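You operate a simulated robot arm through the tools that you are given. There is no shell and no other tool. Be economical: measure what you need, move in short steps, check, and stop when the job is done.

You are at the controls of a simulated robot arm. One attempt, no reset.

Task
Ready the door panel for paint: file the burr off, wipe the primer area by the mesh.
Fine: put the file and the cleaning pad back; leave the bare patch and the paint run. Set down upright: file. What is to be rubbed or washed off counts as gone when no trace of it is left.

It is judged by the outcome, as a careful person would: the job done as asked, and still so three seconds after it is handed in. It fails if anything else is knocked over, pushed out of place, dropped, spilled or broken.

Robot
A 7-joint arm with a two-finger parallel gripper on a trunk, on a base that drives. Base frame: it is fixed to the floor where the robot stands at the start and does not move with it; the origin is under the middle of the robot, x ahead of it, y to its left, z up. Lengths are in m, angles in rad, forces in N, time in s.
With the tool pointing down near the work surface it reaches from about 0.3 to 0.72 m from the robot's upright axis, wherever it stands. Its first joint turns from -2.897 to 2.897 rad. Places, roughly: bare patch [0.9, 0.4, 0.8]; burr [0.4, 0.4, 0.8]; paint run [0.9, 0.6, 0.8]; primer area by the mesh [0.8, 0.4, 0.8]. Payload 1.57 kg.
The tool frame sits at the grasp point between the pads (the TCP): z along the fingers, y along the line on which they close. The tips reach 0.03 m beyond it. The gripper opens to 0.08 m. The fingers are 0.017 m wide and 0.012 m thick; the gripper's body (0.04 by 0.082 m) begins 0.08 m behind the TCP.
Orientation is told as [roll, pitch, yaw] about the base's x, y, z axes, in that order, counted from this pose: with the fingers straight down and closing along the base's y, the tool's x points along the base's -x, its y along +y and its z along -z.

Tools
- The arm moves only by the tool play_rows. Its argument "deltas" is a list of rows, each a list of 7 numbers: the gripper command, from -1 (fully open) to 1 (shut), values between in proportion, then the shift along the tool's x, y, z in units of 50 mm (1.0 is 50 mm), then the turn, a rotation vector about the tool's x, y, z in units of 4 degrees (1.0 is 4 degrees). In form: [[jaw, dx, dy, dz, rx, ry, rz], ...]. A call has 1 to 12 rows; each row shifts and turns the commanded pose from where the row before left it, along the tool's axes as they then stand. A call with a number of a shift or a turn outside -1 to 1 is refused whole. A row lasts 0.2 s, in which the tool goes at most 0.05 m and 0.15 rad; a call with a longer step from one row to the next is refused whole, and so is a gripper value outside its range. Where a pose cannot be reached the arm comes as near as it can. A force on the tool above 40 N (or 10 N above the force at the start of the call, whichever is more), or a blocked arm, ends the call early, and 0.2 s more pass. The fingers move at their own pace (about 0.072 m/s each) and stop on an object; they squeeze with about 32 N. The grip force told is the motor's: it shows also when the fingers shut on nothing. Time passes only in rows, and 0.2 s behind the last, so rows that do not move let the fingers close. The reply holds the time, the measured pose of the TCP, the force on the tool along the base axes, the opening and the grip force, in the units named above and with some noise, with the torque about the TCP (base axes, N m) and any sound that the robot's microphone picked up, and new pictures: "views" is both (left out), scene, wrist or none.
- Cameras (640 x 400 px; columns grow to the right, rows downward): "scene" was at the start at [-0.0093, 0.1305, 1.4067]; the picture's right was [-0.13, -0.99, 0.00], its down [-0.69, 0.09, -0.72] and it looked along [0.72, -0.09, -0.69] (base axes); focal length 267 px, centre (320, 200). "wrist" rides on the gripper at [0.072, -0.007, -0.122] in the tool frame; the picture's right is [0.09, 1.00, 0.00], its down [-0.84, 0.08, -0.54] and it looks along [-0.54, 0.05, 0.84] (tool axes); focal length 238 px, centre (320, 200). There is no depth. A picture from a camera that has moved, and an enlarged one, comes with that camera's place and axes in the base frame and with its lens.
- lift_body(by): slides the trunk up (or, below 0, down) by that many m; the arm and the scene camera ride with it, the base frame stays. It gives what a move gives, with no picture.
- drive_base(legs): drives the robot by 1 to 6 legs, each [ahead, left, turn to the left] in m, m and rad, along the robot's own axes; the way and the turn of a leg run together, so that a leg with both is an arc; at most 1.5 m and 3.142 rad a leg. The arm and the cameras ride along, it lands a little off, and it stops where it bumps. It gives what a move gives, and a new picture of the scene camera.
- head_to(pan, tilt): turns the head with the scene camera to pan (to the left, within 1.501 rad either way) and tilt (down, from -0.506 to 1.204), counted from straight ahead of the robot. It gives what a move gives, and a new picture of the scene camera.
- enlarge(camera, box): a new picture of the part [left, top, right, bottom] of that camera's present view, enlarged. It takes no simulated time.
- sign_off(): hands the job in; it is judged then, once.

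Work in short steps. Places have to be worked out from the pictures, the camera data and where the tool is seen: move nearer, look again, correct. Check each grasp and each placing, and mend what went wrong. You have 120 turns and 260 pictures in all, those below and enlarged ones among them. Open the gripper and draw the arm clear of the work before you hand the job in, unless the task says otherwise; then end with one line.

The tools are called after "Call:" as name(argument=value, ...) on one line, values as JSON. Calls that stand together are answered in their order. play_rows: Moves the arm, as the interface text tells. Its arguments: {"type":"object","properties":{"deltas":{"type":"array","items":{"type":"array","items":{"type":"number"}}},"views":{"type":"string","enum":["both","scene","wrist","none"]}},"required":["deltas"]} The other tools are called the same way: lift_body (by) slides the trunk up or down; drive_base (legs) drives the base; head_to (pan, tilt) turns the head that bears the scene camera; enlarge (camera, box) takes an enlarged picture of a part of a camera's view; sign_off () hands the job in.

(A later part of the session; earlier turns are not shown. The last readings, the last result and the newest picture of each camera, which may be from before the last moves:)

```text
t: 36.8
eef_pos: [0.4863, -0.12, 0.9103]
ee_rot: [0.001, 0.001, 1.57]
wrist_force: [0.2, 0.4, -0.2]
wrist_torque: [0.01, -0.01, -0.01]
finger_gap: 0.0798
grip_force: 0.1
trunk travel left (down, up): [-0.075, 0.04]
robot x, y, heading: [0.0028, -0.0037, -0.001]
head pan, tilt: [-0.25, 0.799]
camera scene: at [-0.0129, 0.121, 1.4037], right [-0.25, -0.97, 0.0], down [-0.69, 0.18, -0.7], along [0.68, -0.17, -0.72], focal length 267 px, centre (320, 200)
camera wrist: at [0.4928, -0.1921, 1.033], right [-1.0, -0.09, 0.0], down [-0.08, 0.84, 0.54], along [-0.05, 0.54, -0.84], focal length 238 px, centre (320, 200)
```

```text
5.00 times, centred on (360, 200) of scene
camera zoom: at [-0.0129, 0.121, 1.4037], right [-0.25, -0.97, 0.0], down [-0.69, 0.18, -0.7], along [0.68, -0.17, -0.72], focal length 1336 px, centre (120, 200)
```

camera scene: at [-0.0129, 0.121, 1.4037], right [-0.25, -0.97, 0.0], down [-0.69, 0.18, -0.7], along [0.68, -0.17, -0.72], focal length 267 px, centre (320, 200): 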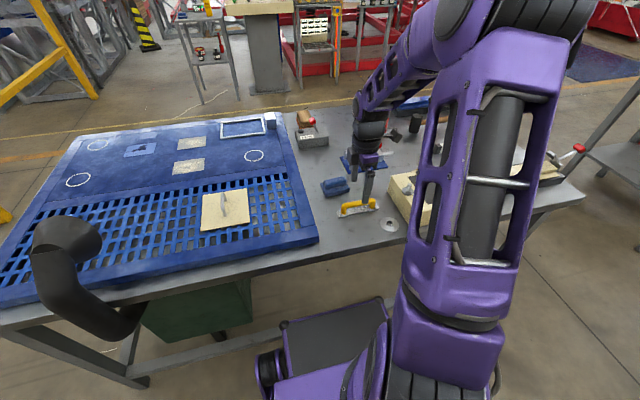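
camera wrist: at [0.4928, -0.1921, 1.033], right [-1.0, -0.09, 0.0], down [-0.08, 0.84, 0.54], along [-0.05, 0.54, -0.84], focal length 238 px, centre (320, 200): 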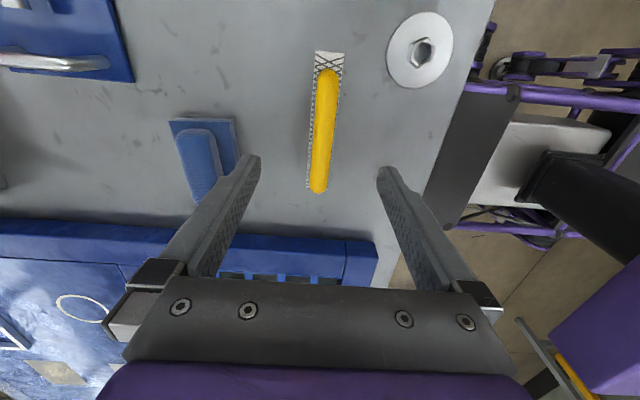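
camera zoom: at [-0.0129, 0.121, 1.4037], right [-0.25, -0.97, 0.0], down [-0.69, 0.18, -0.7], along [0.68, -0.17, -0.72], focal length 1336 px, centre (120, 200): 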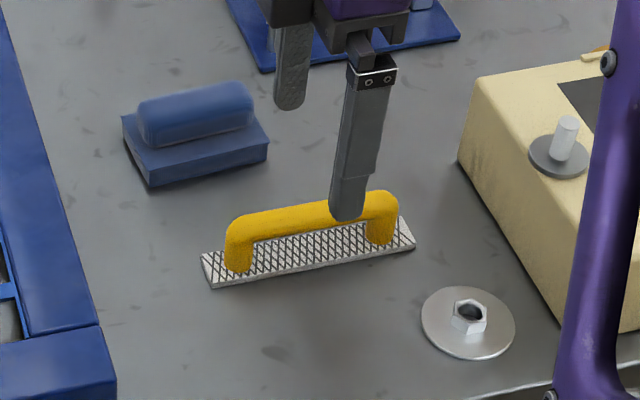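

The file stands back on its spot, upright. Before taking the pad, I look down at the gap between base and bench to plan how to get within reach of the primer patch at ≈ (0.79, 0.38).

Call:
head_to(pan=0.25, tilt=1.2)

Call:
enlarge(camera="scene", box=[150, 100, 450, 400])

```text
t: 37.7
eef_pos: [0.4862, -0.1195, 0.9096]
ee_rot: [0.001, 0.001, 1.572]
wrist_force: [0.6, 1.1, 0.2]
wrist_torque: [0.0, 0.04, -0.01]
finger_gap: 0.0798
grip_force: 0.1
trunk travel left (down, up): [-0.075, 0.04]
robot x, y, heading: [-0.0001, 0.0026, 0.004]
head pan, tilt: [0.25, 1.201]
camera scene: at [-0.0368, 0.1547, 1.376], right [0.25, -0.97, 0.0], down [-0.9, -0.23, -0.36], along [0.35, 0.09, -0.93], focal length 267 px, centre (320, 200)
```

scene: 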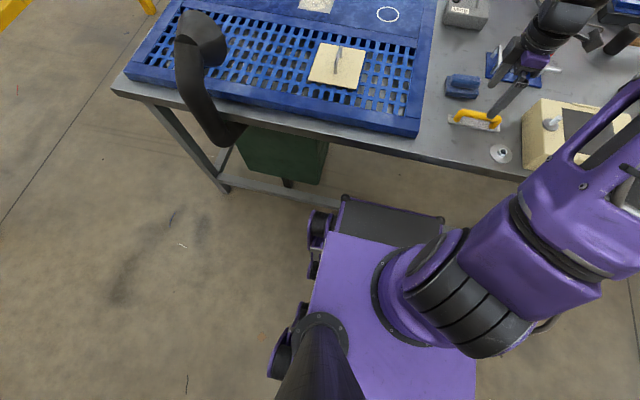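

```text
1.33 times, centred on (300, 250) of scene
camera zoom: at [-0.0368, 0.1547, 1.376], right [0.25, -0.97, 0.0], down [-0.9, -0.23, -0.36], along [0.35, 0.09, -0.93], focal length 356 px, centre (347, 133)
```

zoom: 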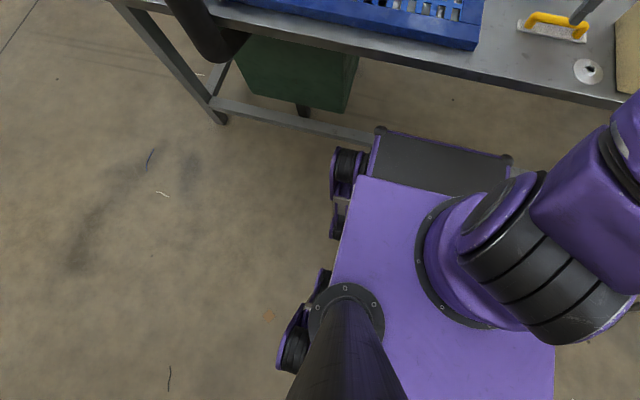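

The base's front box (top z≈0.56) can slide under the bench; a low bar at x≈0.42 leaves ~8 cm. Plan: grasp the pad with the hand leaning 20° along the ridge, to gain reach, then drive left ~0.28 and ahead ~0.05. First I go above the pad.

Call:
play_rows(deltas=[[-1, 0, 0, -0.8, 0, 0, 0], [-1, -0.22, -0.75, 0, 0, 0, 0], [-1, -0.22, -0.75, 0, 0, 0, 0], [-1, -0.24, -0.74, 0, 0, 0, 0], [-1, 0, 0, 0, 0, 0, 0]], views="wrist")

Call:
head_to(pan=-0.15, tilt=0.8)

```text
t: 38.9
eef_pos: [0.5992, -0.0871, 0.9536]
ee_rot: [0.001, 0.001, 1.571]
wrist_force: [0.3, -0.3, -0.6]
wrist_torque: [0.02, 0.01, -0.01]
finger_gap: 0.08
grip_force: 0.0
trunk travel left (down, up): [-0.075, 0.04]
robot x, y, heading: [0.0021, 0.0005, 0.0]
head pan, tilt: [0.25, 1.201]
camera wrist: at [0.6065, -0.1604, 1.0766], right [-1.0, -0.09, 0.0], down [-0.08, 0.84, 0.54], along [-0.05, 0.54, -0.84], focal length 238 px, centre (320, 200)
```

wrist: 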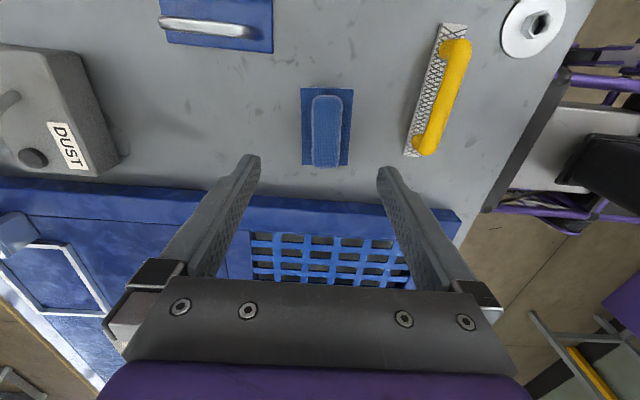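

```text
t: 39.8
eef_pos: [0.5976, -0.0881, 0.9545]
ee_rot: [-0.001, 0.0, 1.571]
wrist_force: [0.1, -0.2, -0.1]
wrist_torque: [-0.02, 0.0, 0.0]
finger_gap: 0.0798
grip_force: 0.0
trunk travel left (down, up): [-0.075, 0.04]
robot x, y, heading: [0.001, -0.0011, 0.003]
head pan, tilt: [-0.15, 0.799]
camera scene: at [-0.0113, 0.1289, 1.4036], right [-0.15, -0.99, 0.0], down [-0.71, 0.11, -0.7], along [0.69, -0.1, -0.72], focal length 267 px, centre (320, 200)
```

scene: 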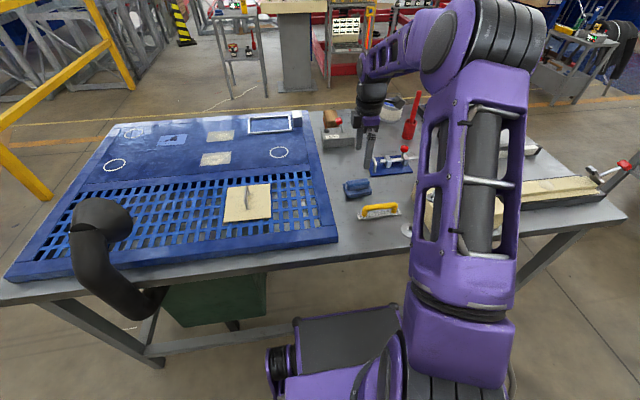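

The ridge is centred at (0.594, -0.085), ~31 mm wide, top ≈ 0.83, pad base top ≈ 0.81. I lean the hand 20° along the ridge and come down to z ≈ 0.88.

Call:
play_rows(deltas=[[-1, 0.1, 0.08, 0, 0, -1, 0], [-1, 0, 0, 0, 0, -1, 0], [-1, 0, 0, 0, 0, -1, 0], [-1, 0, 0, 0, 0, -1, 0], [-1, 0, 0, 0, 0, -1, 0], [-1, 0, 0, 0, 0, 0, 0]], views="none")

Call:
play_rows(deltas=[[-1, 0.23, 0, 0.66, 0, 0, 0], [-1, 0.23, 0, 0.66, 0, 0, 0], [-1, 0, 0, 0, 0, 0, 0]], views="both")

Call:
enlarge(camera="scene", box=[330, 130, 410, 210])

```text
t: 41.2
eef_pos: [0.5922, -0.0925, 0.9527]
ee_rot: [0.003, -0.349, 1.57]
wrist_force: [0.4, 0.0, 0.2]
wrist_torque: [-0.02, -0.01, -0.04]
finger_gap: 0.08
grip_force: 0.0
trunk travel left (down, up): [-0.075, 0.04]
robot x, y, heading: [0.0023, -0.0004, 0.003]
head pan, tilt: [-0.15, 0.799]
```

```text
t: 42.0
eef_pos: [0.5898, -0.0885, 0.8836]
ee_rot: [0.001, -0.349, 1.571]
wrist_force: [0.1, 0.3, 0.1]
wrist_torque: [0.0, 0.01, 0.01]
finger_gap: 0.0798
grip_force: 0.2
trunk travel left (down, up): [-0.075, 0.04]
robot x, y, heading: [-0.0021, -0.0002, 0.0]
head pan, tilt: [-0.15, 0.799]
camera scene: at [-0.0112, 0.1288, 1.4037], right [-0.15, -0.99, 0.0], down [-0.71, 0.11, -0.7], along [0.69, -0.1, -0.72], focal length 267 px, centre (320, 200)
camera wrist: at [0.5977, -0.1996, 0.9736], right [-1.0, -0.09, -0.03], down [-0.08, 0.6, 0.8], along [-0.05, 0.79, -0.61], focal length 238 px, centre (320, 200)
```

scene: 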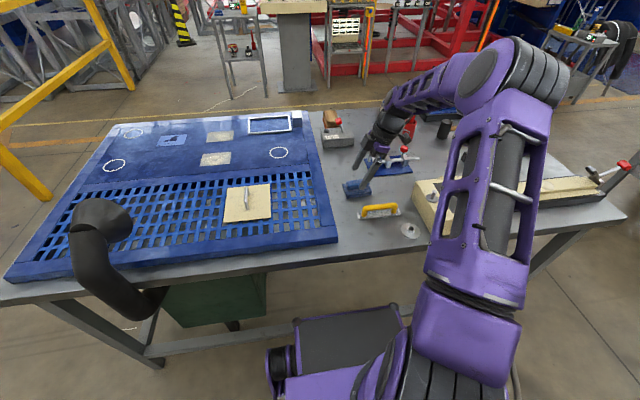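
wrist: 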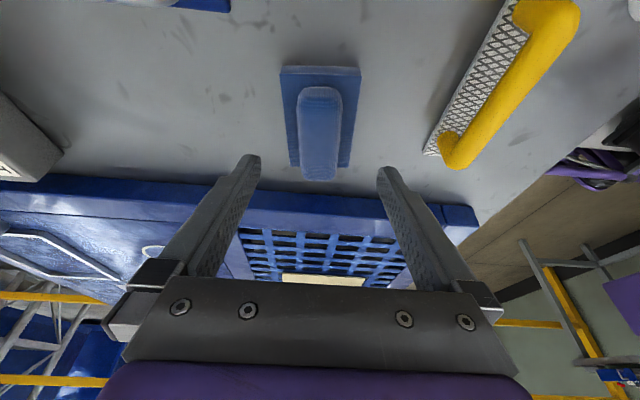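

```text
5.00 times, centred on (370, 170) of scene
camera zoom: at [-0.0112, 0.1288, 1.4037], right [-0.15, -0.99, 0.0], down [-0.71, 0.11, -0.7], along [0.69, -0.1, -0.72], focal length 1336 px, centre (70, 350)
```

zoom: 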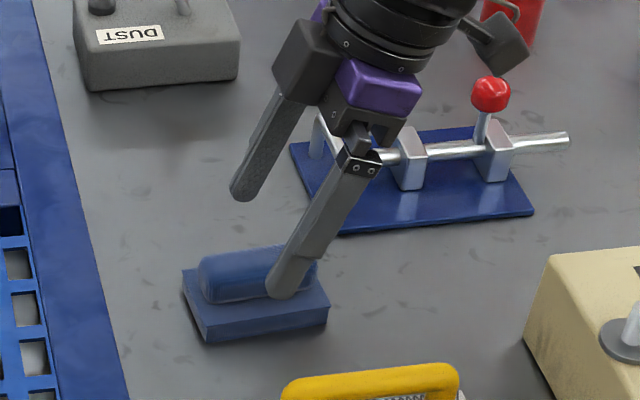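

The ridge is midway between the fingers (x≈0.593). I lower to TCP z 0.848, shift slightly, check then close.

Call:
play_rows(deltas=[[-1, 0.17, -0.06, 0.32, 0, 0, 0], [-1, 0.16, 0, 0.32, 0, 0, 0], [-1, 0, 0, 0, 0, 0, 0]], views="none")

Call:
enlarge(camera="scene", box=[330, 130, 410, 210])

```text
t: 42.8
eef_pos: [0.5945, -0.0928, 0.8452]
ee_rot: [-0.001, -0.349, 1.571]
wrist_force: [-0.8, -0.2, 0.1]
wrist_torque: [0.0, -0.01, 0.02]
finger_gap: 0.0801
grip_force: 0.1
trunk travel left (down, up): [-0.075, 0.04]
robot x, y, heading: [0.001, -0.0019, 0.002]
head pan, tilt: [-0.15, 0.799]
```

```text
5.00 times, centred on (370, 170) of scene
camera zoom: at [-0.0112, 0.1288, 1.4037], right [-0.15, -0.99, 0.0], down [-0.71, 0.11, -0.7], along [0.69, -0.1, -0.72], focal length 1336 px, centre (70, 350)
```

zoom: 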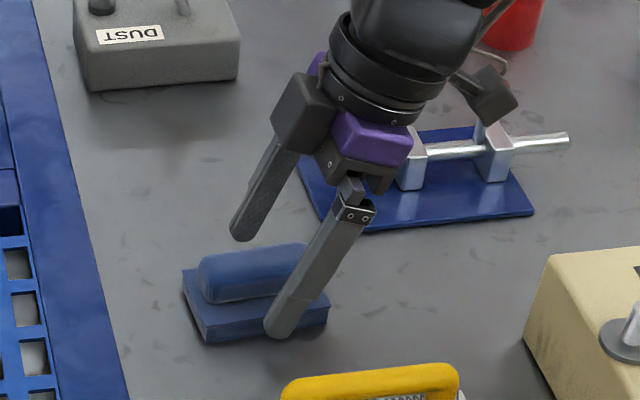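

Tips are just about at the level of the pad's base top. I raise 2 mm and close, then read the gap (ridge should give ~31 mm).

Call:
play_rows(deltas=[[-1, 0, 0, -0.04, 0, 0, 0], [0, 0, 0, 0, 0, 0, 0], [1, 0, 0, 0, 0, 0, 0], [1, 0, 0, 0, 0, 0, 0], [1, 0, 0, 0, 0, 0, 0], [1, 0, 0, 0, 0, 0, 0]], views="wrist")

Call:
enlarge(camera="scene", box=[330, 130, 410, 210])

```text
t: 44.2
eef_pos: [0.5919, -0.0962, 0.8474]
ee_rot: [-0.001, -0.349, 1.571]
wrist_force: [-0.7, -0.2, 2.7]
wrist_torque: [0.0, 0.06, 0.1]
finger_gap: 0.0292
grip_force: 31.8
trunk travel left (down, up): [-0.075, 0.04]
robot x, y, heading: [-0.0025, 0.0005, 0.003]
head pan, tilt: [-0.15, 0.799]
camera wrist: at [0.6015, -0.2053, 0.9383], right [-1.0, -0.09, -0.03], down [-0.08, 0.6, 0.8], along [-0.05, 0.79, -0.61], focal length 238 px, centre (320, 200)
```

wrist: 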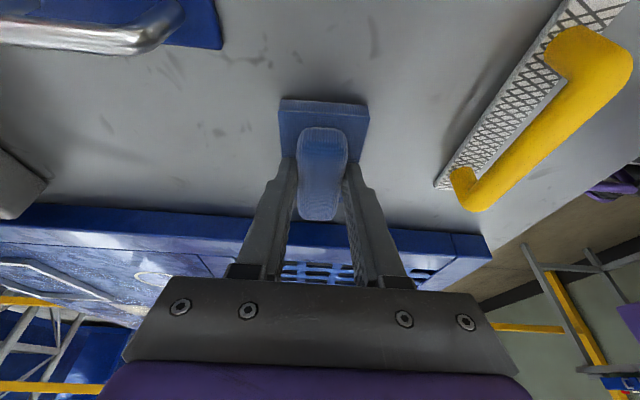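

```text
5.00 times, centred on (370, 170) of scene
camera zoom: at [-0.0114, 0.1288, 1.4037], right [-0.15, -0.99, 0.0], down [-0.71, 0.11, -0.7], along [0.69, -0.1, -0.72], focal length 1336 px, centre (70, 350)
```

zoom: 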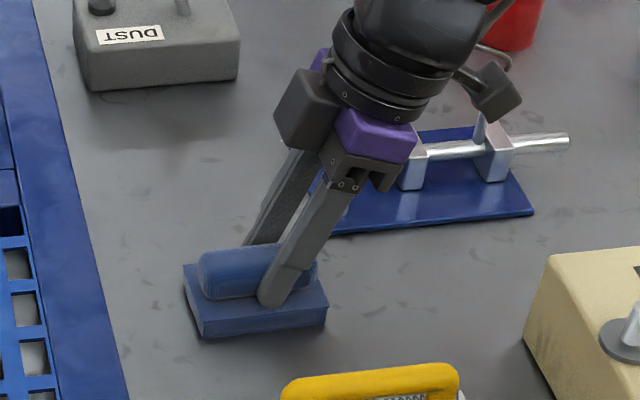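

Firm grip (29 mm). I lift straight up 20 cm and check the pad stays level in the grip.

Call:
play_rows(deltas=[[1, -0.11, 0, -0.31, 0, 0, 0], [1, -0.23, 0, -0.63, 0, 0, 0], [1, -0.28, 0, -0.78, 0, 0, 0], [1, -0.28, 0, -0.78, 0, 0, 0], [1, -0.28, 0, -0.78, 0, 0, 0], [1, -0.19, 0, -0.5, 0, 0, 0], [1, 0, 0, 0, 0, 0, 0]], views="wrist")

Call:
enlarge(camera="scene", box=[310, 50, 430, 200])

```text
t: 45.8
eef_pos: [0.5959, -0.0957, 1.0506]
ee_rot: [0.002, -0.348, 1.571]
wrist_force: [1.0, 0.2, -1.3]
wrist_torque: [0.0, -0.02, 0.01]
finger_gap: 0.0288
grip_force: 32.0
trunk travel left (down, up): [-0.075, 0.04]
robot x, y, heading: [0.0026, 0.0035, -0.004]
head pan, tilt: [-0.15, 0.799]
camera wrist: at [0.6031, -0.2058, 1.1411], right [-1.0, -0.09, -0.03], down [-0.08, 0.6, 0.8], along [-0.05, 0.79, -0.6], focal length 238 px, centre (320, 200)
```

wrist: 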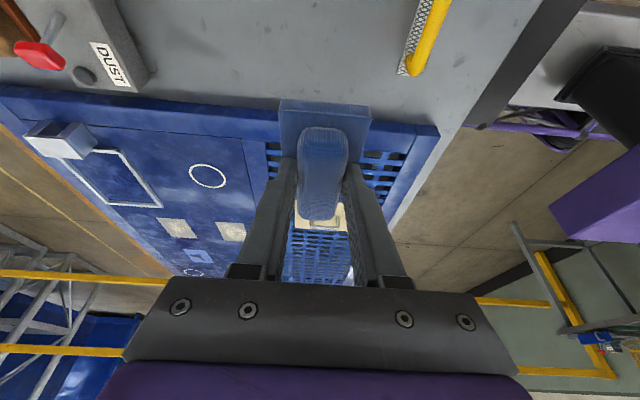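

```text
2.67 times, centred on (370, 125) of scene
camera zoom: at [-0.0113, 0.1289, 1.4037], right [-0.15, -0.99, 0.0], down [-0.71, 0.11, -0.7], along [0.69, -0.1, -0.72], focal length 713 px, centre (187, 400)
```

zoom: 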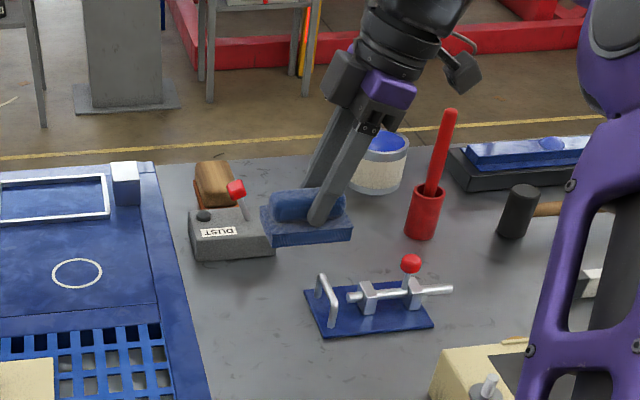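

The pad is held level. I draw it in to about (0.47, 0.0) and turn the hand back to yaw 0 about the vertical.

Call:
play_rows(deltas=[[1, -0.47, 0.6, 0.17, 0, 0, 0], [1, -0.47, 0.6, 0.17, 0, 0, 0], [1, -0.47, 0.6, 0.17, 0, 0, 0], [1, -0.47, 0.6, 0.17, 0, 0, 0], [1, 0, 0, 0, 0.342, 0, 0.94], [1, 0, 0, 0, 0.342, 0, 0.94], [1, 0, 0, 0, 0.342, 0, 0.94], [1, 0, 0, 0, 0.342, 0, 0.94], [1, 0, 0, 0, 0.342, 0, 0.94], [1, 0, 0, 0, 0.342, 0, 0.94], [1, 0, 0, 0, 0.342, 0, 0.94], [1, 0, 0, 0, 0.342, 0, 0.94]], views="none")

Call:
play_rows(deltas=[[1, 0, 0, 0, 0.342, 0, 0.94], [1, 0, 0, 0, 0.342, 0, 0.94], [1, 0, 0, 0, 0.342, 0, 0.94], [1, 0, 0, 0, 0.342, 0, 0.94], [1, 0, 0, 0, 0.342, 0, 0.94], [1, 0, 0, 0, 0.342, 0, 0.94], [1, 0, 0, 0, 0.342, 0, 0.94], [1, 0, 0, 0, 0.342, 0, 0.94], [1, 0, 0, 0, 0.342, 0, 0.94], [1, 0, 0, 0, 0.342, 0, 0.94], [1, 0, 0, 0, 0.342, 0, 0.94], [1, 0, 0, 0, 0.342, 0, 0.94]], views="none")

Call:
play_rows(deltas=[[1, 0, 0, 0, 0.342, 0, 0.94], [1, 0, 0, 0, 0.342, 0, 0.94], [1, 0, 0, 0, 0.171, 0, 0.47], [1, 0, 0, 0, 0, 0, 0]], views="both")

```text
t: 48.4
eef_pos: [0.4744, 0.004, 1.0516]
ee_rot: [0.0, -0.35, 1.013]
wrist_force: [-0.5, 0.3, 0.6]
wrist_torque: [0.01, -0.01, -0.01]
finger_gap: 0.029
grip_force: 31.8
trunk travel left (down, up): [-0.075, 0.04]
robot x, y, heading: [0.0028, 0.0027, 0.005]
head pan, tilt: [-0.15, 0.799]
```

```text
t: 51.0
eef_pos: [0.4731, 0.0034, 1.0508]
ee_rot: [-0.003, -0.349, 0.171]
wrist_force: [0.7, 0.5, -0.4]
wrist_torque: [-0.03, 0.03, 0.0]
finger_gap: 0.0291
grip_force: 32.1
trunk travel left (down, up): [-0.075, 0.04]
robot x, y, heading: [-0.0005, 0.0001, -0.003]
head pan, tilt: [-0.15, 0.799]
```

```text
t: 52.0
eef_pos: [0.4726, 0.0036, 1.0508]
ee_rot: [0.0, -0.348, -0.002]
wrist_force: [0.3, 0.2, -0.5]
wrist_torque: [0.02, 0.01, 0.0]
finger_gap: 0.0291
grip_force: 32.3
trunk travel left (down, up): [-0.075, 0.04]
robot x, y, heading: [-0.0039, 0.0023, 0.002]
head pan, tilt: [-0.15, 0.799]
camera scene: at [-0.0112, 0.1288, 1.4037], right [-0.15, -0.99, 0.0], down [-0.71, 0.11, -0.7], along [0.69, -0.1, -0.72], focal length 267 px, centre (320, 200)
camera wrist: at [0.3654, -0.0041, 1.1408], right [-0.09, 1.0, -0.03], down [0.6, 0.08, 0.8], along [0.79, 0.05, -0.6], focal length 238 px, centre (320, 200)
```

scene: 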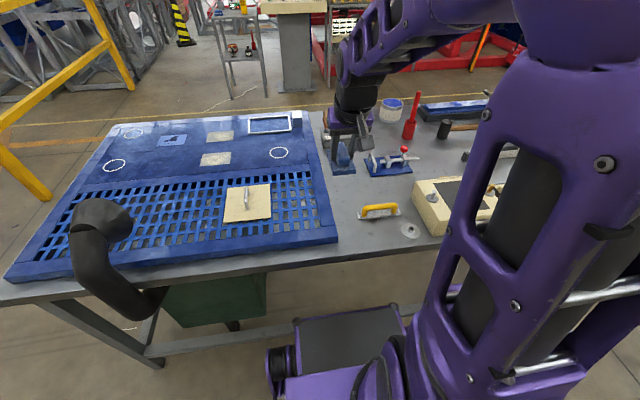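
wrist: 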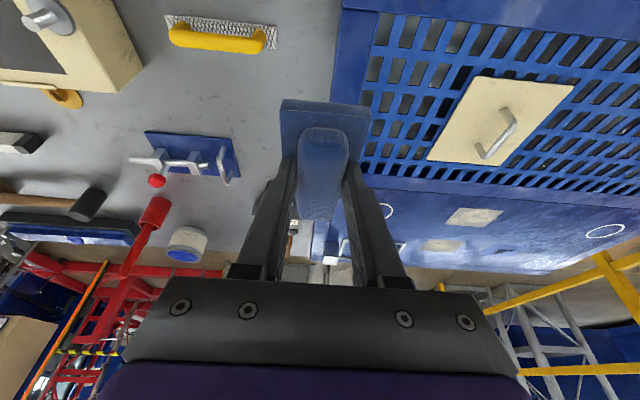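

Hand is at yaw 0 with the 20° lean outward. I drive left 0.28 m; the hand will pass 14 cm clear of the hood.

Call:
drive_base(legs=[[0, 0.28, 0]])

Call:
head_to(pan=0.1, tilt=1.15)

```text
t: 55.3
eef_pos: [0.4729, 0.2905, 1.0509]
ee_rot: [0.0, -0.348, 0.005]
wrist_force: [-0.2, 0.8, -0.5]
wrist_torque: [0.0, 0.01, 0.0]
finger_gap: 0.0291
grip_force: 31.5
trunk travel left (down, up): [-0.075, 0.04]
robot x, y, heading: [0.0006, 0.2841, 0.006]
head pan, tilt: [-0.15, 0.799]
camera scene: at [-0.0128, 0.4123, 1.4037], right [-0.14, -0.99, 0.0], down [-0.71, 0.1, -0.7], along [0.69, -0.1, -0.72], focal length 267 px, centre (320, 200)
```

scene: 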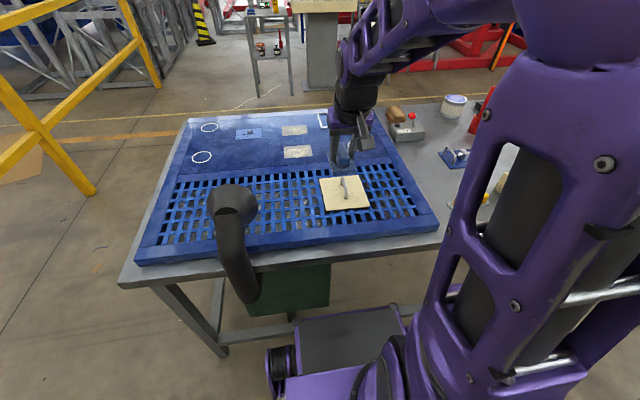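

```text
t: 56.1
eef_pos: [0.4735, 0.2899, 1.0486]
ee_rot: [0.001, -0.348, 0.006]
wrist_force: [-0.2, 0.0, -0.1]
wrist_torque: [0.02, 0.03, 0.0]
finger_gap: 0.0289
grip_force: 32.1
trunk travel left (down, up): [-0.075, 0.04]
robot x, y, heading: [-0.0006, 0.283, 0.006]
head pan, tilt: [0.099, 1.15]
camera scene: at [-0.0333, 0.4302, 1.3789], right [0.1, -0.99, 0.0], down [-0.91, -0.1, -0.41], along [0.41, 0.04, -0.91], focal length 267 px, centre (320, 200)
```

scene: 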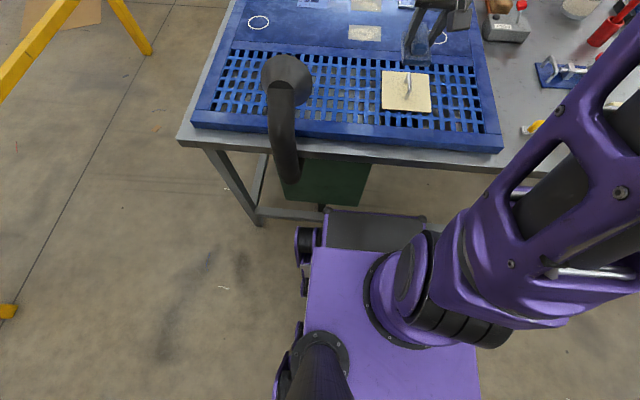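

Patch re-measured at (0.792, 0.376). The base front is ~10 cm short of the bin and the bar, so I drive ahead 0.05 m.

Call:
drive_base(legs=[[0.05, 0, 0]])

Call:
head_to(pan=-0.1, tilt=0.75)

```text
t: 57.1
eef_pos: [0.5217, 0.2899, 1.0502]
ee_rot: [0.001, -0.349, 0.008]
wrist_force: [-0.4, -1.2, -1.3]
wrist_torque: [0.03, 0.03, -0.04]
finger_gap: 0.029
grip_force: 32.1
trunk travel left (down, up): [-0.075, 0.04]
robot x, y, heading: [0.0468, 0.2863, 0.005]
head pan, tilt: [0.099, 1.15]
camera scene: at [0.0151, 0.4305, 1.3788], right [0.11, -0.99, 0.0], down [-0.91, -0.1, -0.41], along [0.41, 0.04, -0.91], focal length 267 px, centre (320, 200)
```

scene: 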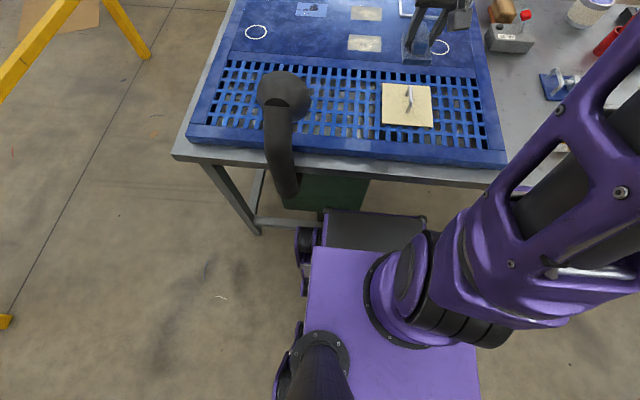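

```text
t: 57.9
eef_pos: [0.5211, 0.2904, 1.0503]
ee_rot: [-0.001, -0.349, 0.006]
wrist_force: [1.6, 0.6, -1.1]
wrist_torque: [0.02, 0.02, -0.01]
finger_gap: 0.029
grip_force: 32.1
trunk travel left (down, up): [-0.075, 0.04]
robot x, y, heading: [0.0474, 0.2873, 0.01]
head pan, tilt: [-0.099, 0.75]
camera scene: at [0.0385, 0.4165, 1.4076], right [-0.09, -1.0, 0.0], down [-0.68, 0.06, -0.73], along [0.73, -0.07, -0.68], focal length 267 px, centre (320, 200)
```

scene: 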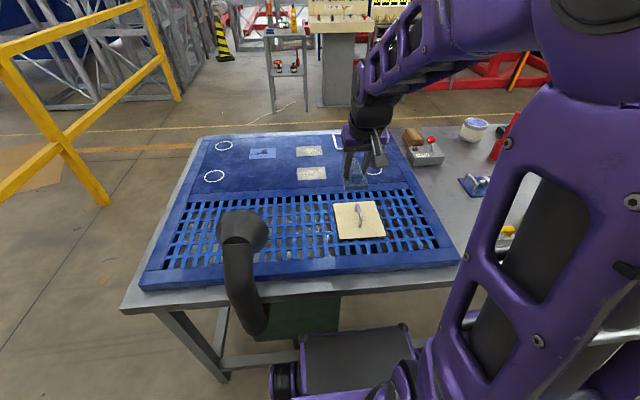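

Robot at x 0.047. I extend the hand toward the patch at height first, to (0.75, 0.36, 1.05).

Call:
play_rows(deltas=[[1, -0.72, 0.233, 0.26, 0, 0, 0], [1, -0.72, 0.233, 0.26, 0, 0, 0], [1, -0.72, 0.233, 0.26, 0, 0, 0], [1, -0.72, 0.233, 0.26, 0, 0, 0], [1, -0.72, 0.233, 0.26, 0, 0, 0], [1, -0.72, 0.233, 0.26, 0, 0, 0], [1, 0, 0, 0, 0, 0, 0]], views="both")

```text
t: 59.5
eef_pos: [0.7527, 0.3602, 1.0479]
ee_rot: [0.0, -0.347, 0.007]
wrist_force: [-0.5, -0.1, -0.1]
wrist_torque: [0.05, 0.02, -0.01]
finger_gap: 0.0291
grip_force: 32.3
trunk travel left (down, up): [-0.075, 0.04]
robot x, y, heading: [0.0453, 0.2817, 0.005]
head pan, tilt: [-0.099, 0.75]
camera scene: at [0.0387, 0.4166, 1.4077], right [-0.09, -1.0, 0.0], down [-0.68, 0.06, -0.73], along [0.73, -0.07, -0.68], focal length 267 px, centre (320, 200)
camera wrist: at [0.6442, 0.3521, 1.1387], right [-0.09, 1.0, -0.03], down [0.6, 0.08, 0.79], along [0.79, 0.05, -0.61], focal length 238 px, centre (320, 200)
```

scene: 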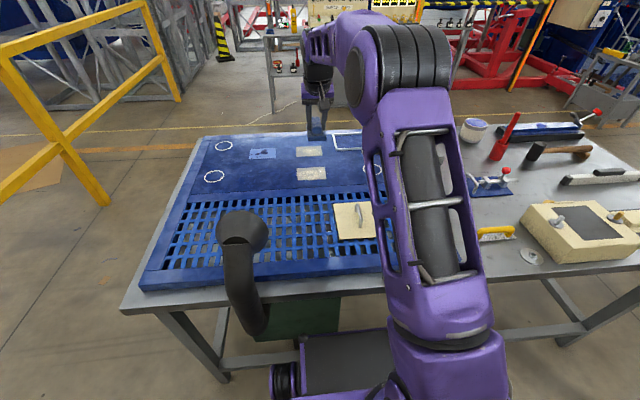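
wrist: 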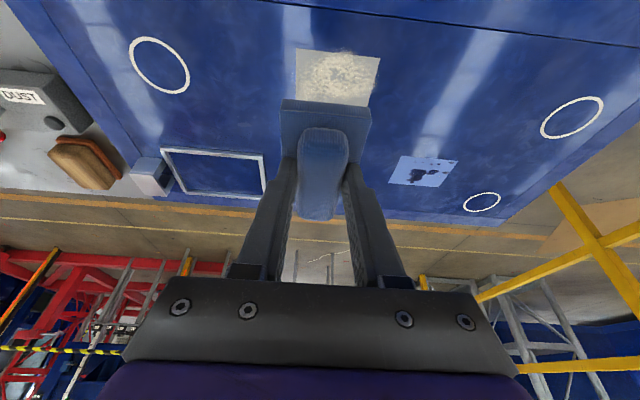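

The patch spans x 0.761–0.826, y 0.324–0.430, so its centre is (0.793, 0.377). I lower toward it to z 0.90.

Call:
play_rows(deltas=[[1, 0.11, 0.08, 0.75, 0, 0, 0], [1, 0.11, 0.08, 0.75, 0, 0, 0], [1, 0.11, 0.08, 0.75, 0, 0, 0], [1, 0.11, 0.08, 0.74, 0, 0, 0], [1, 0, 0, 0, 0, 0, 0]], views="both")

Call:
enlarge(camera="scene", box=[260, 110, 360, 210])

```text
t: 60.7
eef_pos: [0.7837, 0.3758, 0.9025]
ee_rot: [-0.001, -0.349, 0.007]
wrist_force: [-0.7, 0.1, -1.3]
wrist_torque: [-0.03, -0.02, 0.01]
finger_gap: 0.0291
grip_force: 31.7
trunk travel left (down, up): [-0.075, 0.04]
robot x, y, heading: [0.0496, 0.2858, 0.005]
head pan, tilt: [-0.099, 0.75]
camera scene: at [0.0387, 0.4166, 1.4077], right [-0.09, -1.0, 0.0], down [-0.68, 0.06, -0.73], along [0.73, -0.07, -0.68], focal length 267 px, centre (320, 200)
camera wrist: at [0.6743, 0.3674, 0.9931], right [-0.09, 1.0, -0.03], down [0.6, 0.08, 0.8], along [0.79, 0.05, -0.6], focal length 238 px, centre (320, 200)
```

scene: 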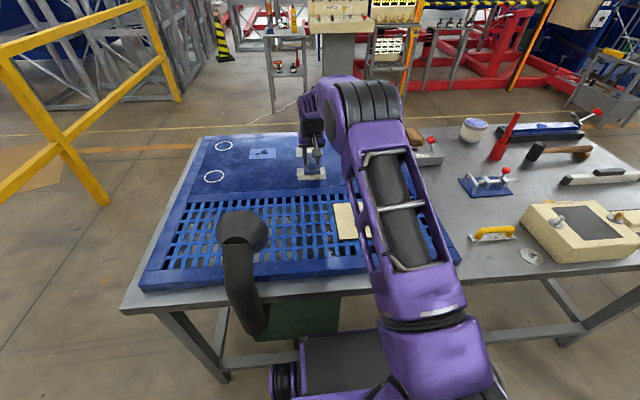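
wrist: 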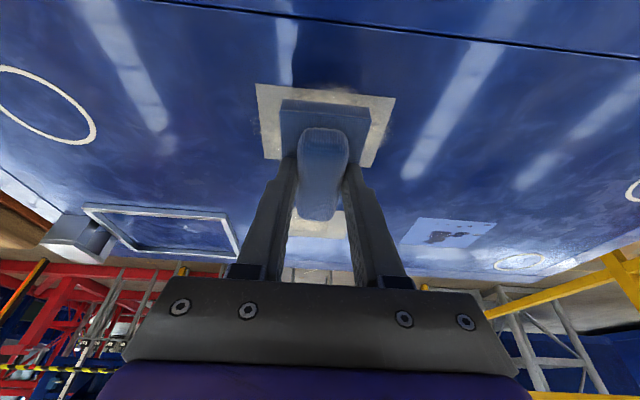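

```text
4.00 times, centred on (310, 160) of scene
camera zoom: at [0.0387, 0.4166, 1.4077], right [-0.09, -1.0, 0.0], down [-0.68, 0.06, -0.73], along [0.73, -0.07, -0.68], focal length 1069 px, centre (360, 360)
```

zoom: 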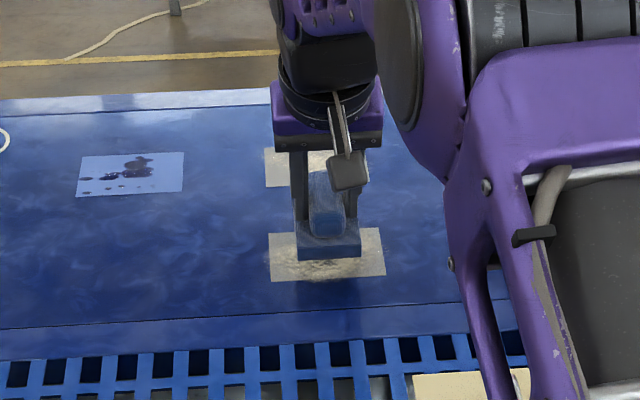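

Well centred over the patch. I lower in small steps to contact.

Call:
play_rows(deltas=[[1, 0.07, 0, 0.19, 0, 0, 0], [1, 0.055, 0, 0.15, 0, 0, 0], [1, 0.014, 0, 0.038, 0, 0, 0], [1, 0.014, 0, 0.038, 0, 0, 0], [1, 0.014, 0, 0.038, 0, 0, 0], [1, 0, 0, 0, 0, 0, 0]], views="none")

```text
t: 62.1
eef_pos: [0.7803, 0.3786, 0.8787]
ee_rot: [0.0, -0.349, 0.007]
wrist_force: [-0.5, -1.1, -0.4]
wrist_torque: [0.03, 0.05, 0.02]
finger_gap: 0.0292
grip_force: 32.1
trunk travel left (down, up): [-0.075, 0.04]
robot x, y, heading: [0.047, 0.2869, 0.008]
head pan, tilt: [-0.099, 0.75]
```

Call:
play_rows(deltas=[[1, 0.014, 0, 0.038, 0, 0, 0], [1, 0.014, 0, 0.038, 0, 0, 0], [1, 0, 0, 0, 0, 0, 0]], views="none")

```text
t: 62.9
eef_pos: [0.7807, 0.3778, 0.8773]
ee_rot: [0.001, -0.354, 0.007]
wrist_force: [-2.1, -0.8, 17.0]
wrist_torque: [-0.05, 0.64, 0.06]
finger_gap: 0.0288
grip_force: 32.4
trunk travel left (down, up): [-0.075, 0.04]
robot x, y, heading: [0.0488, 0.2832, 0.009]
head pan, tilt: [-0.099, 0.75]
```

Contact at 17 N. I wipe along y across the patch's width.

Call:
play_rows(deltas=[[1, 0, 0.24, 0, 0, 0, 0], [1, 0, 0.24, 0, 0, 0, 0], [1, 0, 0.2, 0, 0, 0, 0], [1, 0, -0.3, 0, 0, 0, 0], [1, 0, -0.3, 0, 0, 0, 0], [1, 0, -0.3, 0, 0, 0, 0], [1, 0, -0.3, 0, 0, 0, 0], [1, 0, -0.2, 0, 0, 0, 0], [1, 0, 0.3, 0, 0, 0, 0], [1, 0, 0.3, 0, 0, 0, 0], [1, 0, 0.12, 0, 0, 0, 0], [1, 0, 0, 0, 0, 0, 0]], views="both")

Call:
enlarge(camera="scene", box=[260, 110, 360, 210])

```text
t: 65.5
eef_pos: [0.7792, 0.3762, 0.8767]
ee_rot: [-0.001, -0.35, 0.006]
wrist_force: [1.2, -9.1, 18.7]
wrist_torque: [-0.33, -0.28, -0.13]
finger_gap: 0.0289
grip_force: 31.6
trunk travel left (down, up): [-0.075, 0.04]
robot x, y, heading: [0.048, 0.2835, 0.004]
head pan, tilt: [-0.099, 0.75]
camera scene: at [0.0368, 0.4156, 1.4078], right [-0.09, -1.0, 0.0], down [-0.68, 0.06, -0.73], along [0.73, -0.07, -0.68], focal length 267 px, centre (320, 200)
camera wrist: at [0.672, 0.3685, 0.9673], right [-0.09, 1.0, -0.03], down [0.6, 0.08, 0.8], along [0.8, 0.05, -0.6], focal length 238 px, centre (320, 200)
```

scene: 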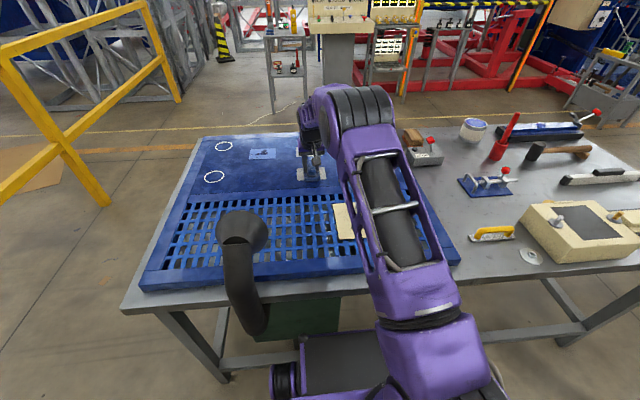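
wrist: 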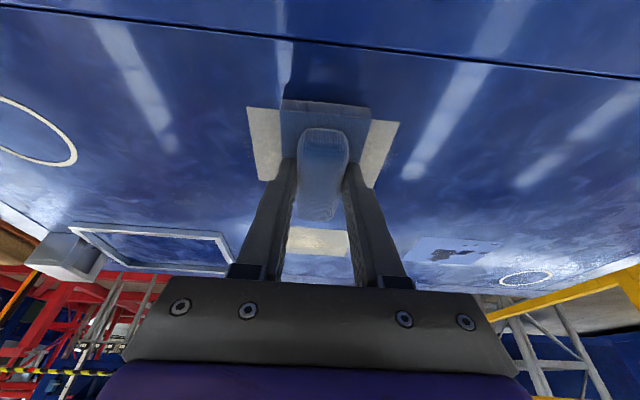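

```text
4.00 times, centred on (310, 160) of scene
camera zoom: at [0.0368, 0.4156, 1.4078], right [-0.09, -1.0, 0.0], down [-0.68, 0.06, -0.73], along [0.73, -0.07, -0.68], focal length 1069 px, centre (360, 360)
```

zoom: 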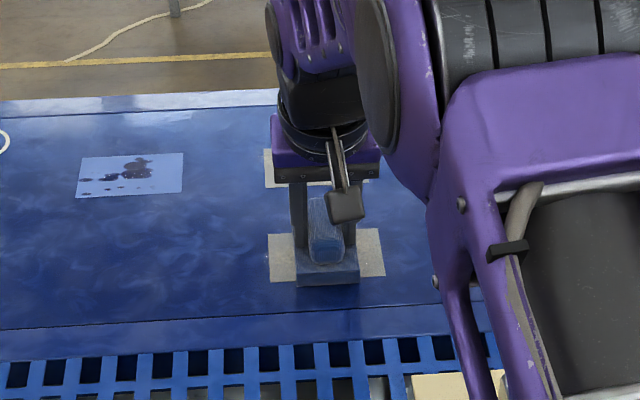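

The wiped sides look cleaner. I make a second pass shifted 15 mm farther in x, then back, for full cover.

Call:
play_rows(deltas=[[1, -0.28, 0, 0.1, 0, 0, 0], [1, 0, 0.3, 0, 0, 0, 0], [1, 0, 0.35, 0, 0, 0, 0], [1, 0, -0.35, 0, 0, 0, 0], [1, 0, -0.35, 0, 0, 0, 0], [1, 0, -0.35, 0, 0, 0, 0], [1, 0, -0.3, 0, 0, 0, 0], [1, 0.38, 0, -0.137, 0, 0, 0], [1, 0, 0.35, 0, 0, 0, 0], [1, 0, 0.35, 0, 0, 0, 0], [1, 0, 0.35, 0, 0, 0, 0], [1, 0, 0.3, 0, 0, 0, 0]], views="none")

Call:
play_rows(deltas=[[1, 0, -0.3, 0, 0, 0, 0], [1, 0, -0.35, 0, 0, 0, 0], [1, -0.2, 0, 0.07, 0, 0, 0], [1, -0.2, 0, -0.4, 0, 0, 0], [1, -0.28, 0, -0.78, 0, 0, 0], [1, -0.28, 0, -0.78, 0, 0, 0], [1, 0, -0.8, 0, 0, 0, 0], [1, 0, -0.8, 0, 0, 0, 0], [1, 0, 0, 0, 0, 0, 0]], views="both")

Call:
enlarge(camera="scene", box=[270, 130, 350, 190])

```text
t: 68.1
eef_pos: [0.7758, 0.4108, 0.8771]
ee_rot: [0.0, -0.35, 0.008]
wrist_force: [1.2, -7.4, 19.2]
wrist_torque: [-0.32, -0.3, -0.01]
finger_gap: 0.029
grip_force: 32.8
trunk travel left (down, up): [-0.075, 0.04]
robot x, y, heading: [0.047, 0.2809, 0.009]
head pan, tilt: [-0.099, 0.75]
```

```text
t: 70.1
eef_pos: [0.7899, 0.2972, 0.981]
ee_rot: [0.0, -0.35, 0.007]
wrist_force: [0.4, -0.8, -0.2]
wrist_torque: [0.01, 0.01, 0.01]
finger_gap: 0.0289
grip_force: 31.8
trunk travel left (down, up): [-0.075, 0.04]
robot x, y, heading: [0.0483, 0.2855, 0.012]
head pan, tilt: [-0.099, 0.75]
camera scene: at [0.0385, 0.4164, 1.4077], right [-0.09, -1.0, 0.0], down [-0.68, 0.06, -0.73], along [0.73, -0.07, -0.68], focal length 267 px, centre (320, 200)
camera wrist: at [0.6821, 0.2899, 1.0709], right [-0.09, 1.0, -0.03], down [0.6, 0.08, 0.8], along [0.79, 0.06, -0.61], focal length 238 px, centre (320, 200)
```

scene: 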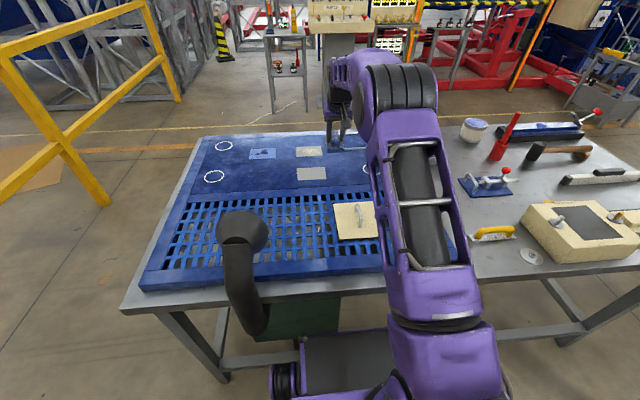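
wrist: 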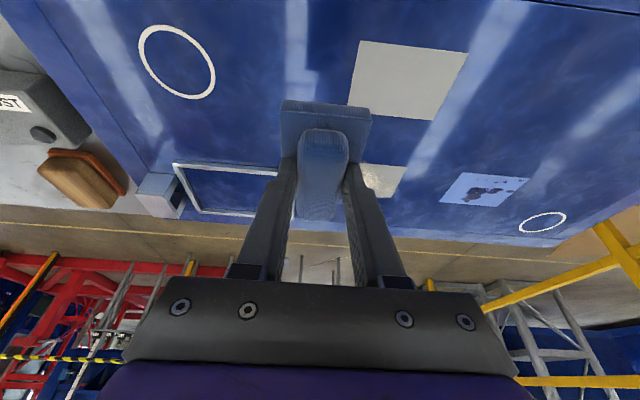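

```text
6.67 times, centred on (310, 160) of scene
camera zoom: at [0.0385, 0.4164, 1.4077], right [-0.09, -1.0, 0.0], down [-0.68, 0.06, -0.73], along [0.73, -0.07, -0.68], focal length 1782 px, centre (387, 467)
```

zoom: 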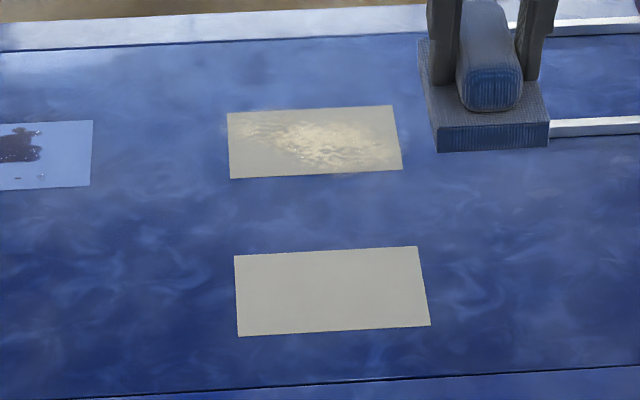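

The primer area is uniformly clean; the bare patch is untouched. I raise the pad and draw the arm back in.

Call:
play_rows(deltas=[[1, -0.24, 0, -0.66, 0, 0, 0], [1, -0.24, 0, -0.66, 0, 0, 0], [1, 0.85, 0, -0.31, 0, 0, 0], [1, 0.85, 0, -0.31, 0, 0, 0], [1, 0.85, 0, -0.31, 0, 0, 0], [1, 0.85, 0, -0.31, 0, 0, 0], [1, 0.85, 0, -0.31, 0, 0, 0], [1, 0.85, 0, -0.31, 0, 0, 0], [1, 0, 0, 0, 0, 0, 0]], views="none")

Call:
drive_base(legs=[[-0.05, 0, 0], [0, -0.285, 0]])

```text
t: 72.1
eef_pos: [0.5153, 0.2964, 1.0498]
ee_rot: [0.0, -0.348, 0.007]
wrist_force: [0.1, -0.4, -0.9]
wrist_torque: [-0.02, 0.03, 0.01]
finger_gap: 0.029
grip_force: 31.5
trunk travel left (down, up): [-0.075, 0.04]
robot x, y, heading: [0.0469, 0.28, 0.01]
head pan, tilt: [-0.099, 0.75]
```

```text
t: 76.0
eef_pos: [0.4702, 0.0098, 1.0496]
ee_rot: [0.0, -0.349, 0.01]
wrist_force: [0.6, -0.2, -1.1]
wrist_torque: [0.02, 0.03, -0.01]
finger_gap: 0.029
grip_force: 31.8
trunk travel left (down, up): [-0.075, 0.04]
robot x, y, heading: [0.0011, -0.003, 0.003]
head pan, tilt: [-0.099, 0.75]
camera scene: at [-0.0088, 0.1302, 1.4077], right [-0.09, -1.0, 0.0], down [-0.68, 0.06, -0.73], along [0.73, -0.07, -0.68], focal length 267 px, centre (320, 200)
```

scene: 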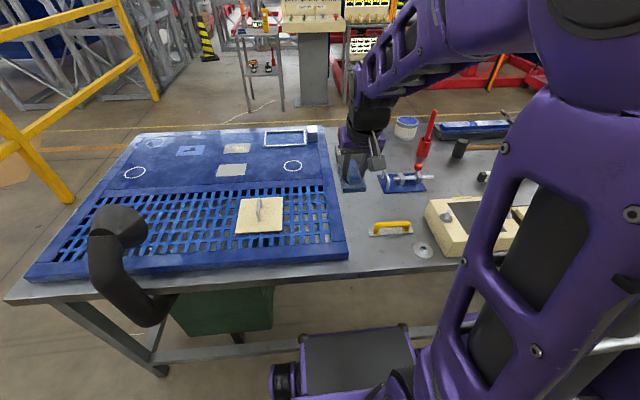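

Back near the start pose. I turn the hand back to yaw 90°.

Call:
play_rows(deltas=[[1, 0, 0, 0, -0.342, 0, -0.94], [1, 0, 0, 0, -0.342, 0, -0.94], [1, 0, 0, 0, -0.342, 0, -0.94], [1, 0, 0, 0, -0.342, 0, -0.94], [1, 0, 0, 0, -0.342, 0, -0.94], [1, 0, 0, 0, -0.342, 0, -0.94], [1, 0, 0, 0, -0.342, 0, -0.94], [1, 0, 0, 0, -0.342, 0, -0.94], [1, 0, 0, 0, -0.342, 0, -0.94], [1, 0, 0, 0, -0.342, 0, -0.94], [1, 0, 0, 0, -0.342, 0, -0.94], [1, 0, 0, 0, 0, 0, 0]], views="none")

Call:
play_rows(deltas=[[1, 0, 0, 0, -0.342, 0, -0.94], [1, 0, 0, 0, -0.342, 0, -0.94], [1, 0, 0, 0, -0.342, 0, -0.94], [1, 0, 0, 0, -0.342, 0, -0.94], [1, 0, 0, 0, -0.342, 0, -0.94], [1, 0, 0, 0, -0.342, 0, -0.94], [1, 0, 0, 0, -0.342, 0, -0.94], [1, 0, 0, 0, -0.342, 0, -0.94], [1, 0, 0, 0, -0.342, 0, -0.94], [1, 0, 0, 0, -0.342, 0, -0.94], [1, 0, 0, 0, -0.342, 0, -0.94], [1, 0, 0, 0, -0.13, 0, -0.35]], views="none")

```text
t: 78.6
eef_pos: [0.4688, 0.0096, 1.0499]
ee_rot: [0.002, -0.347, 0.779]
wrist_force: [-1.2, 0.6, -0.6]
wrist_torque: [-0.03, 0.02, 0.04]
finger_gap: 0.029
grip_force: 32.1
trunk travel left (down, up): [-0.075, 0.04]
robot x, y, heading: [-0.0025, -0.0024, 0.012]
head pan, tilt: [-0.099, 0.75]
```

```text
t: 81.2
eef_pos: [0.4684, 0.0102, 1.0497]
ee_rot: [-0.001, -0.35, 1.573]
wrist_force: [0.0, -0.1, -0.5]
wrist_torque: [0.01, 0.02, 0.01]
finger_gap: 0.029
grip_force: 31.6
trunk travel left (down, up): [-0.075, 0.04]
robot x, y, heading: [-0.0005, -0.0037, 0.007]
head pan, tilt: [-0.099, 0.75]
```

Yaw is restored. I carry the pad back over its original spot (0.593, -0.094) and lower to z 0.87.

Call:
play_rows(deltas=[[1, 0.489, -0.623, -0.178, 0, 0, 0], [1, 0.489, -0.623, -0.178, 0, 0, 0], [1, 0.489, -0.623, -0.178, 0, 0, 0], [1, 0.489, -0.623, -0.178, 0, 0, 0], [1, 0, 0, 0, 0, 0, 0], [1, 0.246, 0, 0.677, 0, 0, 0], [1, 0.246, 0, 0.677, 0, 0, 0], [1, 0.246, 0, 0.677, 0, 0, 0], [1, 0.246, 0, 0.677, 0, 0, 0], [1, 0.246, 0, 0.677, 0, 0, 0], [1, 0, 0, 0, 0, 0, 0]], views="scene")

Call:
enlarge(camera="scene", box=[340, 130, 440, 250])

```text
t: 83.6
eef_pos: [0.5912, -0.0916, 0.8685]
ee_rot: [0.0, -0.35, 1.571]
wrist_force: [-0.4, -0.1, -0.8]
wrist_torque: [-0.04, 0.03, 0.0]
finger_gap: 0.0289
grip_force: 32.3
trunk travel left (down, up): [-0.075, 0.04]
robot x, y, heading: [0.0014, -0.0019, 0.006]
head pan, tilt: [-0.099, 0.75]
camera scene: at [-0.0087, 0.1301, 1.4077], right [-0.09, -1.0, 0.0], down [-0.68, 0.06, -0.73], along [0.73, -0.07, -0.68], focal length 267 px, centre (320, 200)
```

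scene: 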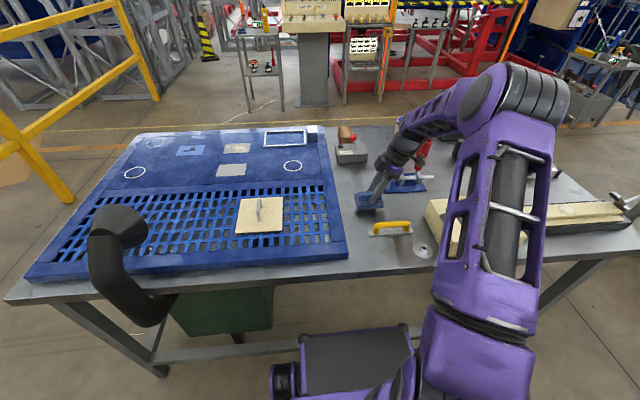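

```text
3.33 times, centred on (390, 190) of scene
camera zoom: at [-0.0087, 0.1301, 1.4077], right [-0.09, -1.0, 0.0], down [-0.68, 0.06, -0.73], along [0.73, -0.07, -0.68], focal length 891 px, centre (87, 233)
```

zoom: 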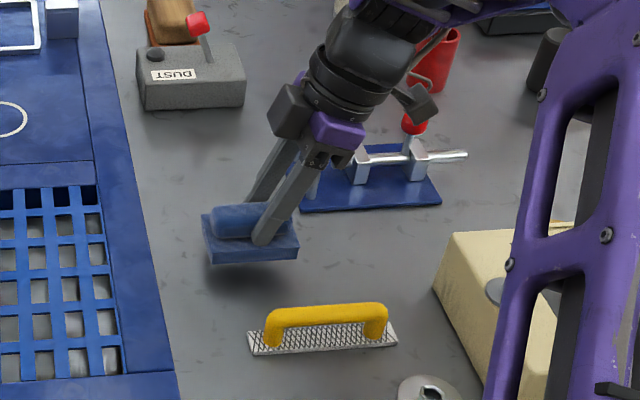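

The pad hovers 2 cm above its spot. I lower to contact.

Call:
play_rows(deltas=[[1, 0.1, -0.03, 0.16, 0, 0, 0], [1, 0.05, 0, 0.14, 0, 0, 0], [1, 0.021, 0, 0.056, 0, 0, 0], [1, 0.014, 0, 0.038, 0, 0, 0], [1, 0, 0, 0, 0, 0, 0]], views="none")

```text
t: 84.8
eef_pos: [0.5943, -0.0949, 0.8474]
ee_rot: [0.001, -0.35, 1.573]
wrist_force: [-0.8, -0.8, 0.5]
wrist_torque: [0.0, -0.01, -0.03]
finger_gap: 0.0291
grip_force: 31.6
trunk travel left (down, up): [-0.075, 0.04]
robot x, y, heading: [0.0, -0.0044, 0.007]
head pan, tilt: [-0.099, 0.75]
```

Call:
play_rows(deltas=[[1, 0.007, 0, 0.019, 0, 0, 0], [1, 0.007, 0, 0.019, 0, 0, 0], [1, 0, 0, 0, 0, 0, 0]], views="none")

```text
t: 85.6
eef_pos: [0.5947, -0.0951, 0.8476]
ee_rot: [-0.001, -0.35, 1.573]
wrist_force: [-3.0, 0.7, 6.5]
wrist_torque: [0.23, 0.13, 0.04]
finger_gap: 0.029
grip_force: 32.1
trunk travel left (down, up): [-0.075, 0.04]
robot x, y, heading: [0.002, 0.0011, 0.008]
head pan, tilt: [-0.099, 0.75]
```

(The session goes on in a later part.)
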